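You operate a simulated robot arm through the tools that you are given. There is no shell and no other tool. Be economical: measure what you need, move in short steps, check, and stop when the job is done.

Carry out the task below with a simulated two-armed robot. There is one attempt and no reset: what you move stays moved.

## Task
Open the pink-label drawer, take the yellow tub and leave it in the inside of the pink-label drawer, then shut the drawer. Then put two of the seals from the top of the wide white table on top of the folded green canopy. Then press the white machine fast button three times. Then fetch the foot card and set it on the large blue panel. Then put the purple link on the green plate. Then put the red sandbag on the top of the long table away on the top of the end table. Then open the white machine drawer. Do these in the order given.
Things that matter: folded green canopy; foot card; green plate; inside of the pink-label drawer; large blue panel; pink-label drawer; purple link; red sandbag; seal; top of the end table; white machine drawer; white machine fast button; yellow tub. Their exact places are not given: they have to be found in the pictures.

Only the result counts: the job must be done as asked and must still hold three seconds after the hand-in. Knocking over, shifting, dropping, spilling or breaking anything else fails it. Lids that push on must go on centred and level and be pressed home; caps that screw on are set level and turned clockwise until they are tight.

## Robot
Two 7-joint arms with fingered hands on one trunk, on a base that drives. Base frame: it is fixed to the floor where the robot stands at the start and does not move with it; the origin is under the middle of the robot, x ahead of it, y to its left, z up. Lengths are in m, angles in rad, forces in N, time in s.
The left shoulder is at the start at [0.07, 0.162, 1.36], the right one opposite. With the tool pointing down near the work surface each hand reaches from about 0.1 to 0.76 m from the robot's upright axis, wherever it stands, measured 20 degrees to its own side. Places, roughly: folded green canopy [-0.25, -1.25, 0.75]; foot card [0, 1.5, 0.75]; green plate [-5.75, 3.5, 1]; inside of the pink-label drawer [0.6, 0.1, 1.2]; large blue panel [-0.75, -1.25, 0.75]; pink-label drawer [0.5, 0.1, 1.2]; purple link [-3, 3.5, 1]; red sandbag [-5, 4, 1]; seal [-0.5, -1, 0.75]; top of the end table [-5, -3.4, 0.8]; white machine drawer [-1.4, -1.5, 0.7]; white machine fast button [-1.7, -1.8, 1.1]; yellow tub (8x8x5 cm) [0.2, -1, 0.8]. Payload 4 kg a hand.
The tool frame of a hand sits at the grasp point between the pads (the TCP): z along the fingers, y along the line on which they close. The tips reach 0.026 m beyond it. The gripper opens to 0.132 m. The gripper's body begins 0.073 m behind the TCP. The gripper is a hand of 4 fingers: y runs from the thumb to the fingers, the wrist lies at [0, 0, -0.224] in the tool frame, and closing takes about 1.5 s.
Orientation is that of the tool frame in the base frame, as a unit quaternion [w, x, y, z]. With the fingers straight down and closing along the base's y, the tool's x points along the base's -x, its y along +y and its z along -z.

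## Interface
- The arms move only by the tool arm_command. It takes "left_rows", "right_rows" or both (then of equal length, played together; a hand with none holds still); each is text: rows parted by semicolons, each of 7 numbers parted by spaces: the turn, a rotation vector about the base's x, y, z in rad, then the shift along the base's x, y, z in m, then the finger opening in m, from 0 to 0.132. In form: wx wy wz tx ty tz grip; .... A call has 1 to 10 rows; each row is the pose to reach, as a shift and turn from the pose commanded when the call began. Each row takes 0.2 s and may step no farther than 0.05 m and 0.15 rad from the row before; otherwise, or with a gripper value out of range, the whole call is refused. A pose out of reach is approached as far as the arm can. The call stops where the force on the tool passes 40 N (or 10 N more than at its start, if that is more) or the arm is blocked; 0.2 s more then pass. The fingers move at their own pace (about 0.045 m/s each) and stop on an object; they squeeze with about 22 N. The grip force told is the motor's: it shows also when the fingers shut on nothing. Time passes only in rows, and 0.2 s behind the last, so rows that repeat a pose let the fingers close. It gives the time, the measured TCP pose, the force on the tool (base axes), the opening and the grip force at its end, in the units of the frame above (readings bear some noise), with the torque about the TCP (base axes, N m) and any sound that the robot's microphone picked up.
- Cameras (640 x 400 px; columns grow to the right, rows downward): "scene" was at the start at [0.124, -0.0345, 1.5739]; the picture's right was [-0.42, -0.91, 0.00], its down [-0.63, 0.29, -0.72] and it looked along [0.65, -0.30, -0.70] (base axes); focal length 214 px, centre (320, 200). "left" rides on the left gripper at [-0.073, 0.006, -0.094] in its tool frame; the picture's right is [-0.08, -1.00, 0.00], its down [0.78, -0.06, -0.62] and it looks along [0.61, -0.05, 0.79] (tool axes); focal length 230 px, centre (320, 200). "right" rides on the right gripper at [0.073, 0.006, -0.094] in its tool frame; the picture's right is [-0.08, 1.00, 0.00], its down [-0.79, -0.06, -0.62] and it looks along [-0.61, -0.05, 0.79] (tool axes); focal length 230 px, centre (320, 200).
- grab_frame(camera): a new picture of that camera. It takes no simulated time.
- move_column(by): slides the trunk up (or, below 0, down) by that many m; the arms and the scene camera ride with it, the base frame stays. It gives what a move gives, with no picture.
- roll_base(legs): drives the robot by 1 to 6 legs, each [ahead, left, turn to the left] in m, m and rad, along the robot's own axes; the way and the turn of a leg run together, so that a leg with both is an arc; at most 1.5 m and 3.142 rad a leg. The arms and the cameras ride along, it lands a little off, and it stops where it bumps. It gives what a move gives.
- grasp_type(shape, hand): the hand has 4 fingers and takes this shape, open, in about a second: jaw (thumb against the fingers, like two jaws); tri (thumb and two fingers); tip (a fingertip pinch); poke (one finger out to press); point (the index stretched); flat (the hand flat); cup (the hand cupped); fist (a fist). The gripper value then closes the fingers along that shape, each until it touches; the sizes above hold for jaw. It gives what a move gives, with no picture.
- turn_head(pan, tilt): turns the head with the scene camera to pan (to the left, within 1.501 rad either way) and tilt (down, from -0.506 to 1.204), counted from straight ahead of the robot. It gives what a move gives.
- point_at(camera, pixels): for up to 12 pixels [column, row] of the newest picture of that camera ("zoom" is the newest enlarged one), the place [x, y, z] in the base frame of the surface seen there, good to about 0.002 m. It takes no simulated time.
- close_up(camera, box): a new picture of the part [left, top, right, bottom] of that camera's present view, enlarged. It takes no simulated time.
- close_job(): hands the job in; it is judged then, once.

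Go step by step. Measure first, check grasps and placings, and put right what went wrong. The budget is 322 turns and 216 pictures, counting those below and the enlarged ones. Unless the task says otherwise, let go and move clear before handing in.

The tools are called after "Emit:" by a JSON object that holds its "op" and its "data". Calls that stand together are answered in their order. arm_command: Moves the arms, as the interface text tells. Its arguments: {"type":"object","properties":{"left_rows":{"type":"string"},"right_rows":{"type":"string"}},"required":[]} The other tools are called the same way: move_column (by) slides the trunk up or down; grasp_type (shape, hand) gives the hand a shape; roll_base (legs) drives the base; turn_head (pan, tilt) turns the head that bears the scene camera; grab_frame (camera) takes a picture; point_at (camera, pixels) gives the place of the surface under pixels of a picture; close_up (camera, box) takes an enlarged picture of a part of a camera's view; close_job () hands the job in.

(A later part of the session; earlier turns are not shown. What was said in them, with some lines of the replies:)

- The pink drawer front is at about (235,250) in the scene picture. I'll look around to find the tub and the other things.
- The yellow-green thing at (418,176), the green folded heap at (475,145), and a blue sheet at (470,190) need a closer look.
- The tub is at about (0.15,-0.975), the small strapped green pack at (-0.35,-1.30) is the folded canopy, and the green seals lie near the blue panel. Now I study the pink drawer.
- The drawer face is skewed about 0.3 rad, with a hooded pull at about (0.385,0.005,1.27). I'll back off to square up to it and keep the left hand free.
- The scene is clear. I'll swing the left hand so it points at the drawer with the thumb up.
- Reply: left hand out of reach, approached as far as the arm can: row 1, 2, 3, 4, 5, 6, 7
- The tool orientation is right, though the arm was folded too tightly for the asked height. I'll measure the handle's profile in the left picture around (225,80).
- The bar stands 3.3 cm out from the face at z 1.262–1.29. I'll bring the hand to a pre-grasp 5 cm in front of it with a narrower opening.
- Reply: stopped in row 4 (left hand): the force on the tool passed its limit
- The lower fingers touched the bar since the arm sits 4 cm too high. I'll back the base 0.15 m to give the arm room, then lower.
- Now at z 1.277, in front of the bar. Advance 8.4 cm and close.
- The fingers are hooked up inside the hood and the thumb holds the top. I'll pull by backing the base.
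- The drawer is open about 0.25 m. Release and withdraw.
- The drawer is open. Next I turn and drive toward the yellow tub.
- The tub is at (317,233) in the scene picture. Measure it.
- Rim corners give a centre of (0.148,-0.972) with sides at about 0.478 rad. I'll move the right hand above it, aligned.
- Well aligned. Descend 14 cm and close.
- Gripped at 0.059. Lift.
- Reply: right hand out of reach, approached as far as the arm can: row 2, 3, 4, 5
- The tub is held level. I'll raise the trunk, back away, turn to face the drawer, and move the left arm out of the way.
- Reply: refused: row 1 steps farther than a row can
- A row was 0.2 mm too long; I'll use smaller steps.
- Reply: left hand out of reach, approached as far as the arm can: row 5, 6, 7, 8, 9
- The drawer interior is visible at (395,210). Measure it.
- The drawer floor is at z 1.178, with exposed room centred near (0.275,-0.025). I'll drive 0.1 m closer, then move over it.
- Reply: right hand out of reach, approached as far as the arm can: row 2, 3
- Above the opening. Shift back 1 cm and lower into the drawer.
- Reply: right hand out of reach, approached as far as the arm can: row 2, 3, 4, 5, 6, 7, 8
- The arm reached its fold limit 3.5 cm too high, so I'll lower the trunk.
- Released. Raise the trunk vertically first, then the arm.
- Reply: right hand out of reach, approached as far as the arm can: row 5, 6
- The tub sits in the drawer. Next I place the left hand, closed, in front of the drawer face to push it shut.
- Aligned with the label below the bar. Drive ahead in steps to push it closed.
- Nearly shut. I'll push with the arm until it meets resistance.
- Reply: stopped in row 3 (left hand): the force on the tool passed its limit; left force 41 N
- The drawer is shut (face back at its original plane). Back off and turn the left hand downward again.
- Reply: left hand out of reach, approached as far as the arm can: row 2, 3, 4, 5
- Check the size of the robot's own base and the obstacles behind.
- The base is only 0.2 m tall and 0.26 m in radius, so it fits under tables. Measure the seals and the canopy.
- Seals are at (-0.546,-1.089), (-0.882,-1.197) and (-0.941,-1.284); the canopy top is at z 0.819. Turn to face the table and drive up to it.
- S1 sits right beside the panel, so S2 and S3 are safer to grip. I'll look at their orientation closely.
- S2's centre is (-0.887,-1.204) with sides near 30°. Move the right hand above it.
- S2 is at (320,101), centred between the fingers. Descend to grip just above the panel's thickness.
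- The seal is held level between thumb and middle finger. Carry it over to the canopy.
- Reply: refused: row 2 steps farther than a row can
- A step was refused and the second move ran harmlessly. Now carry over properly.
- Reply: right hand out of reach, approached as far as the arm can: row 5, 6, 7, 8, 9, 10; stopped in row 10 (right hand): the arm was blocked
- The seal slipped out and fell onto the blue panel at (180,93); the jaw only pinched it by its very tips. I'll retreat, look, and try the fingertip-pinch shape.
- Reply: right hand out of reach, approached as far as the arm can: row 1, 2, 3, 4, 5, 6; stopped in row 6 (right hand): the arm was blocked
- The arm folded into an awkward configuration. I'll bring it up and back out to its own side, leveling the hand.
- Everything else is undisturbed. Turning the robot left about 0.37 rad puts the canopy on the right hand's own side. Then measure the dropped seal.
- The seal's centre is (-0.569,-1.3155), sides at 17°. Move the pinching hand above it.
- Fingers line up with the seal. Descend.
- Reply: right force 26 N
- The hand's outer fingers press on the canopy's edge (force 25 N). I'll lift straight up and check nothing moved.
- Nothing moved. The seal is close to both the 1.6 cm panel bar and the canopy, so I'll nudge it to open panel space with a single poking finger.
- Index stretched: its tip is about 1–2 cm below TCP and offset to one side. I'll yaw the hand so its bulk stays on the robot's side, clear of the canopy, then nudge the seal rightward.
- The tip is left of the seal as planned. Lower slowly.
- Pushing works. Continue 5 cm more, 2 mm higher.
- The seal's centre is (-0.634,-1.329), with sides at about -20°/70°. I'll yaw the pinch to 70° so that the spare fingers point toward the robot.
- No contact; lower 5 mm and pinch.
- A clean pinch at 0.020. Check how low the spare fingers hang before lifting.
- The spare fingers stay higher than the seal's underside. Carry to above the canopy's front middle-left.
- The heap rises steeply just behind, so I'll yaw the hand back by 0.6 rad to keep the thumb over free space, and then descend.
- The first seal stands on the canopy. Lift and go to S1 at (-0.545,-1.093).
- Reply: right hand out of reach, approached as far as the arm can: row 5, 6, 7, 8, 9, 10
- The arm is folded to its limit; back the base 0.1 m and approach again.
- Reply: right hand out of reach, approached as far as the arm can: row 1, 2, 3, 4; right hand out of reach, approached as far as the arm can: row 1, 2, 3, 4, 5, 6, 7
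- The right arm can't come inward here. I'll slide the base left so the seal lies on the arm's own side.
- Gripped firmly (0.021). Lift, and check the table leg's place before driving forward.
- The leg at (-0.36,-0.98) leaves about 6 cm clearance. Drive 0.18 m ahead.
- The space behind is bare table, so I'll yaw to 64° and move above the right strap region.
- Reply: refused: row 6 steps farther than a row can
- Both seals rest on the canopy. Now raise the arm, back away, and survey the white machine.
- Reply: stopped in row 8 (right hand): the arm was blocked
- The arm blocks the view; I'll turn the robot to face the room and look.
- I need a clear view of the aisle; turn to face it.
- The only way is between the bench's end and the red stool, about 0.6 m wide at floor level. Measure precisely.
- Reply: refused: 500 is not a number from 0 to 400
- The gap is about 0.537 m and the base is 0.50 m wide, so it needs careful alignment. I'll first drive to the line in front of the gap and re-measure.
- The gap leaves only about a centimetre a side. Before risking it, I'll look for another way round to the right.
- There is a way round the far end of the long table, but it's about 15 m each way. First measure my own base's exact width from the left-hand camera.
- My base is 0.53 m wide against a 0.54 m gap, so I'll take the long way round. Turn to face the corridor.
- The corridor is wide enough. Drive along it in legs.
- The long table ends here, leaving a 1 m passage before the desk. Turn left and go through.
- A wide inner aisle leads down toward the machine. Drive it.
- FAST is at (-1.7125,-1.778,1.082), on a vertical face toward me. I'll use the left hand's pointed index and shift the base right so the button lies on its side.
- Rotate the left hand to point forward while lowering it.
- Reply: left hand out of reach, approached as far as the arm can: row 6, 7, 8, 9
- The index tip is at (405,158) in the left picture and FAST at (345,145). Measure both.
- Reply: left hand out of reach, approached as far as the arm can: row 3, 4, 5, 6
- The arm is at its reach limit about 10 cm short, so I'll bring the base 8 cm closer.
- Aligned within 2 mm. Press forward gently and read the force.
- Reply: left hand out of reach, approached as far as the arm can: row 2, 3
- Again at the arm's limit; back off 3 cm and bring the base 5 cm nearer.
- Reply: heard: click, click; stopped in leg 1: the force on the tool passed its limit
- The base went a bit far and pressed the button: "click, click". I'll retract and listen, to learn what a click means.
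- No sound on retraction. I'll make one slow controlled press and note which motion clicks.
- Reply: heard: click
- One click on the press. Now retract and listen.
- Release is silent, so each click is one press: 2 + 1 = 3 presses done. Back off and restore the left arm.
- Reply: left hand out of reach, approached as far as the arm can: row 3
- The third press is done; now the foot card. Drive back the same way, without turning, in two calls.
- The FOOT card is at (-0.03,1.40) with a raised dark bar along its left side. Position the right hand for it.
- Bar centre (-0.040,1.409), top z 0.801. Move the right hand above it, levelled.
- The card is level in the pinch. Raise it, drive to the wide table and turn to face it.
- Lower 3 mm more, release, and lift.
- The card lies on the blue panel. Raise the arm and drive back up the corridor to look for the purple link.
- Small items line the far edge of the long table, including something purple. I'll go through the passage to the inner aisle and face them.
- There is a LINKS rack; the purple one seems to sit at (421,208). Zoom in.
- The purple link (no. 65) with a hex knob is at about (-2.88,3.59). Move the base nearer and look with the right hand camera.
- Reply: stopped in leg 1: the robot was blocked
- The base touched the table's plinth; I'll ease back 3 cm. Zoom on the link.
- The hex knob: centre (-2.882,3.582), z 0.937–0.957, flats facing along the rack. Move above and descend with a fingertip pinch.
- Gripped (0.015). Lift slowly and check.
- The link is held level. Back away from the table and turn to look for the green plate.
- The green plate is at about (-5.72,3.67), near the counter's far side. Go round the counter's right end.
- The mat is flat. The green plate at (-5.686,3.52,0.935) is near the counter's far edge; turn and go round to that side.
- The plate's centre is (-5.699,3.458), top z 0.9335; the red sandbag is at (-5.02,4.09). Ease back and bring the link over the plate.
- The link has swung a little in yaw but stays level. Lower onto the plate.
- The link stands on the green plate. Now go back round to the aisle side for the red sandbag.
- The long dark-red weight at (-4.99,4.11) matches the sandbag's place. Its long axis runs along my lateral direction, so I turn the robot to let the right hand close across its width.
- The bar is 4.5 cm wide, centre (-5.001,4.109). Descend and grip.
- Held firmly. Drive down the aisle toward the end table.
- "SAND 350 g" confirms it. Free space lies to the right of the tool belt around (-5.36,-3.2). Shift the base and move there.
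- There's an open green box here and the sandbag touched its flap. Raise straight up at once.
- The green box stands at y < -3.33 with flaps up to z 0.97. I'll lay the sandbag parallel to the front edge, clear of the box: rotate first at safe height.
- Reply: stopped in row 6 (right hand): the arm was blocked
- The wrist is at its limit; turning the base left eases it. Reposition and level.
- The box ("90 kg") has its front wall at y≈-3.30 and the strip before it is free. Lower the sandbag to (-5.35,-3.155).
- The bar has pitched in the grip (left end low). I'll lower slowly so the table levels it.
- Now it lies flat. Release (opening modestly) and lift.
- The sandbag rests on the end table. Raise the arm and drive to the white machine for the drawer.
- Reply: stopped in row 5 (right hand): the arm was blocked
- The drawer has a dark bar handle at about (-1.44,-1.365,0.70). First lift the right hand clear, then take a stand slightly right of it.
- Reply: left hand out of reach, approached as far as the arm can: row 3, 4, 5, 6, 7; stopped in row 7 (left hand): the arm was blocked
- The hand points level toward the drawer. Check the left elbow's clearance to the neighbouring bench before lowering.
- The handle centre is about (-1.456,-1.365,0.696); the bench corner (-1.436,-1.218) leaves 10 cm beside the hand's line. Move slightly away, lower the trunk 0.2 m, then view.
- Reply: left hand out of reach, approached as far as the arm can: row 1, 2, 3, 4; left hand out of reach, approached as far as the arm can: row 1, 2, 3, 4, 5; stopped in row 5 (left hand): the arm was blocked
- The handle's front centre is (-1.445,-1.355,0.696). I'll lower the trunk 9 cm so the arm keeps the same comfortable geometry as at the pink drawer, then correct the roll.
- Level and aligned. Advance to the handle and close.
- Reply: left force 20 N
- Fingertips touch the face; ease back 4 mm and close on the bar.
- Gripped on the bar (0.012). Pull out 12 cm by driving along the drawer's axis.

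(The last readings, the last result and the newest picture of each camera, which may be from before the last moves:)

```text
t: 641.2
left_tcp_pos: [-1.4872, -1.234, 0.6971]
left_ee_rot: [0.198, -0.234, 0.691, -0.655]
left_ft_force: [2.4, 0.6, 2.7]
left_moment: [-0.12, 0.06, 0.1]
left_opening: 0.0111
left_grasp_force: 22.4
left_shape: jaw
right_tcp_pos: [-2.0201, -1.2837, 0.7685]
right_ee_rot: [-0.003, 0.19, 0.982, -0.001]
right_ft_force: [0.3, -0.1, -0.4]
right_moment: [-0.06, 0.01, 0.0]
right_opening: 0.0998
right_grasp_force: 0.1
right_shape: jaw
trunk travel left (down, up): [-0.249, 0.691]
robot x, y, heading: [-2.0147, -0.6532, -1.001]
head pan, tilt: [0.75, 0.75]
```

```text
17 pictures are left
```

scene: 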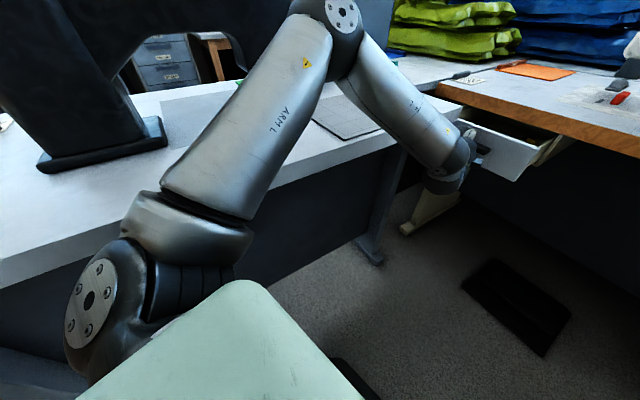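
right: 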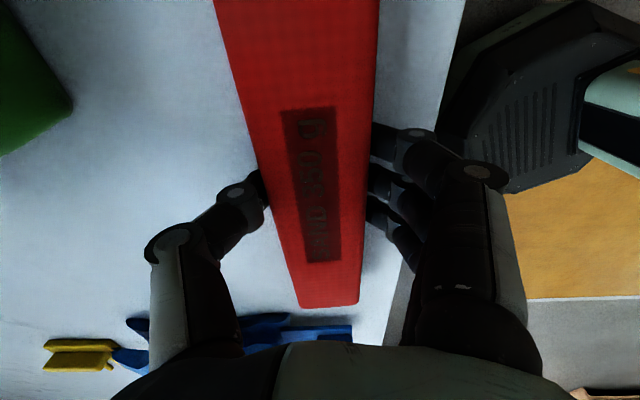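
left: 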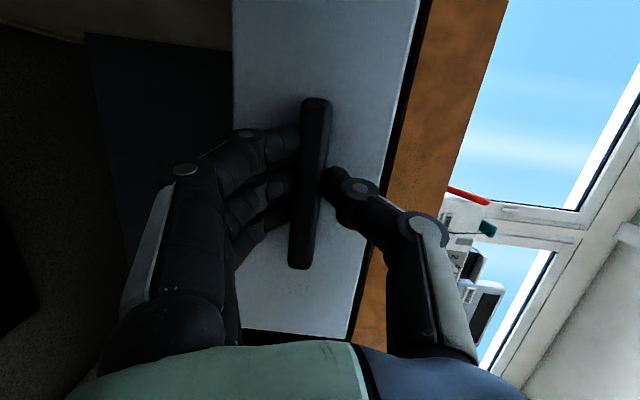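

Emit:
{"op": "close_up", "data": {"camera": "scene", "box": [380, 60, 580, 210]}}

Emit:
{"op": "point_at", "data": {"camera": "zoom", "pixels": [[250, 130], [248, 145], [232, 120], [390, 235], [480, 165], [370, 140], [440, 215], [500, 150], [180, 150], [235, 165], [300, 125], [395, 215]]}}

```text
2.67 times, centred on (480, 135) of scene
```

zoom: 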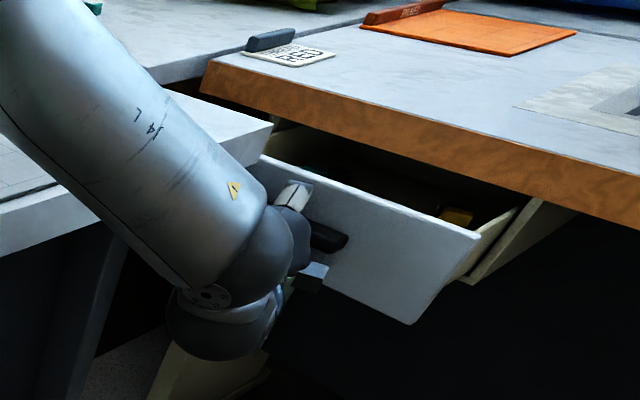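

```text
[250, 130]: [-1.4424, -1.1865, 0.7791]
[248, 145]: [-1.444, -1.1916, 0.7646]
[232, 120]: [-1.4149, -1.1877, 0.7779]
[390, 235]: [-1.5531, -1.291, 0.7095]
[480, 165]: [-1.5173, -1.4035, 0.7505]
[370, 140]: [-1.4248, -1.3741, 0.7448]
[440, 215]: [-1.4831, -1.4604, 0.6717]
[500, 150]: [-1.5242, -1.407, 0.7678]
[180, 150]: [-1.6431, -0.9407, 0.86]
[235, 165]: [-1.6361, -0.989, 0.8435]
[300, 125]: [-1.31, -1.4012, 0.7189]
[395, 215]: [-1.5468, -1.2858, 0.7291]
```

The drawer slides freely, with its top (z 0.73) below the bench slab. Pull 6 cm further.

Emit:
{"op": "roll_base", "data": {"legs": [[-0.058, 0.015, 0]]}}

Emit:
{"op": "close_up", "data": {"camera": "scene", "box": [380, 60, 580, 210]}}

```text
t: 642.2
left_tcp_pos: [-1.5056, -1.1766, 0.697]
left_ee_rot: [0.198, -0.235, 0.691, -0.655]
left_ft_force: [7.8, 2.0, 4.0]
left_moment: [-0.12, 0.0, 0.14]
left_opening: 0.0103
left_grasp_force: 22.0
left_shape: jaw
right_tcp_pos: [-2.0415, -1.2253, 0.7701]
right_ee_rot: [-0.003, 0.189, 0.982, -0.002]
right_ft_force: [0.2, 0.1, 0.4]
right_moment: [-0.03, 0.0, -0.01]
right_opening: 0.0999
right_grasp_force: 0.0
right_shape: jaw
trunk travel left (down, up): [-0.249, 0.691]
robot x, y, heading: [-2.0324, -0.5901, -1.001]
head pan, tilt: [0.75, 0.75]
```

```text
2.67 times, centred on (480, 135) of scene
```

zoom: 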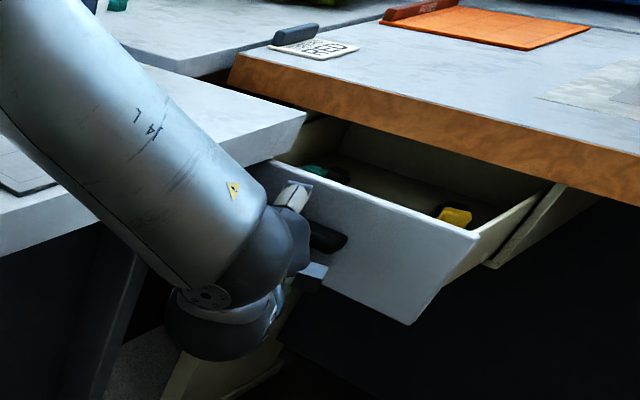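

Emit:
{"op": "roll_base", "data": {"legs": [[-0.029, 0.008, 0]]}}

```text
t: 643.0
left_tcp_pos: [-1.5145, -1.1474, 0.6976]
left_ee_rot: [0.198, -0.233, 0.691, -0.655]
left_ft_force: [2.7, 0.1, 4.0]
left_moment: [-0.07, 0.08, 0.05]
left_opening: 0.0108
left_grasp_force: 22.2
left_shape: jaw
right_tcp_pos: [-2.0496, -1.1967, 0.7693]
right_ee_rot: [-0.002, 0.189, 0.982, 0.0]
right_ft_force: [-0.7, 0.2, -0.5]
right_moment: [0.0, 0.01, -0.01]
right_opening: 0.0997
right_grasp_force: 0.1
right_shape: jaw
trunk travel left (down, up): [-0.249, 0.691]
robot x, y, heading: [-2.0455, -0.564, -1.002]
head pan, tilt: [0.75, 0.75]
```

About 21 cm open with low force. Release and withdraw.

Emit:
{"op": "arm_command", "data": {"left_rows": "0 0 0 0 0 0 0.03; 0 0 0 0 0 0 0.05; 0 0 0 0 0 0 0.06; 0 0 0 0 0 0 0.06; 0 0 0 0 0 0 0.06; 0 0 0 -0.012 0.016 0 0.06; 0 0 0 -0.03 0.04 0 0.06"}}

Emit:
{"op": "roll_base", "data": {"legs": [[-0.2, -0.05, 0]]}}

Emit:
{"op": "grab_frame", "data": {"camera": "scene"}}

```text
t: 644.6
left_tcp_pos: [-1.5444, -1.1061, 0.6982]
left_ee_rot: [0.199, -0.234, 0.691, -0.654]
left_ft_force: [1.0, 0.2, -0.5]
left_moment: [-0.01, 0.02, 0.02]
left_opening: 0.0594
left_grasp_force: 0.1
left_shape: jaw
right_tcp_pos: [-2.0495, -1.1988, 0.77]
right_ee_rot: [-0.003, 0.189, 0.982, 0.0]
right_ft_force: [0.6, 0.0, 0.7]
right_moment: [0.01, 0.0, 0.02]
right_opening: 0.0997
right_grasp_force: 0.0
right_shape: jaw
trunk travel left (down, up): [-0.249, 0.691]
robot x, y, heading: [-2.0411, -0.564, -1.003]
head pan, tilt: [0.75, 0.75]
```

```text
t: 646.2
left_tcp_pos: [-1.695, -0.9683, 0.6972]
left_ee_rot: [0.199, -0.234, 0.69, -0.655]
left_ft_force: [-1.5, -0.3, -0.1]
left_moment: [0.0, 0.01, 0.0]
left_opening: 0.0594
left_grasp_force: 0.0
left_shape: jaw
right_tcp_pos: [-2.2, -1.0579, 0.7697]
right_ee_rot: [-0.002, 0.19, 0.982, 0.0]
right_ft_force: [0.8, 0.1, 0.1]
right_moment: [0.0, -0.04, 0.02]
right_opening: 0.1001
right_grasp_force: 0.0
right_shape: jaw
trunk travel left (down, up): [-0.249, 0.691]
robot x, y, heading: [-2.1906, -0.425, -1.003]
head pan, tilt: [0.75, 0.75]
```

```text
14 pictures are left
```

scene: 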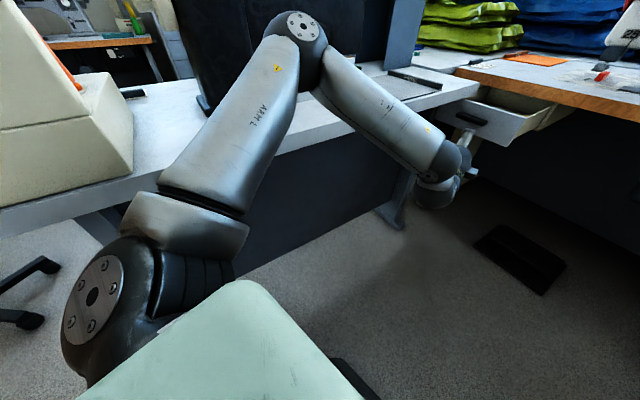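

The drawer stands open and both hands are clear. I'm handing in.

Emit:
{"op": "close_job", "data": {}}

```text
The job is handed in.
```

The job is handed in with all seven steps carried out in order, but two points are uncertain.

- **FAST button:** I counted the three presses from the clicks heard. Two came when the base drove the finger onto the button, and one came from a slow press.
- **Green box on the end table:** the sandbag lightly touched it, at about 4 N, while I was lowering it. The box is marked 90 kg, and I saw no sign that it moved.

One seal also slipped onto the blue panel on the way to the canopy. I nudged it into open space, picked it up again, and set it on the canopy. The white machine drawer is open about 21 cm.
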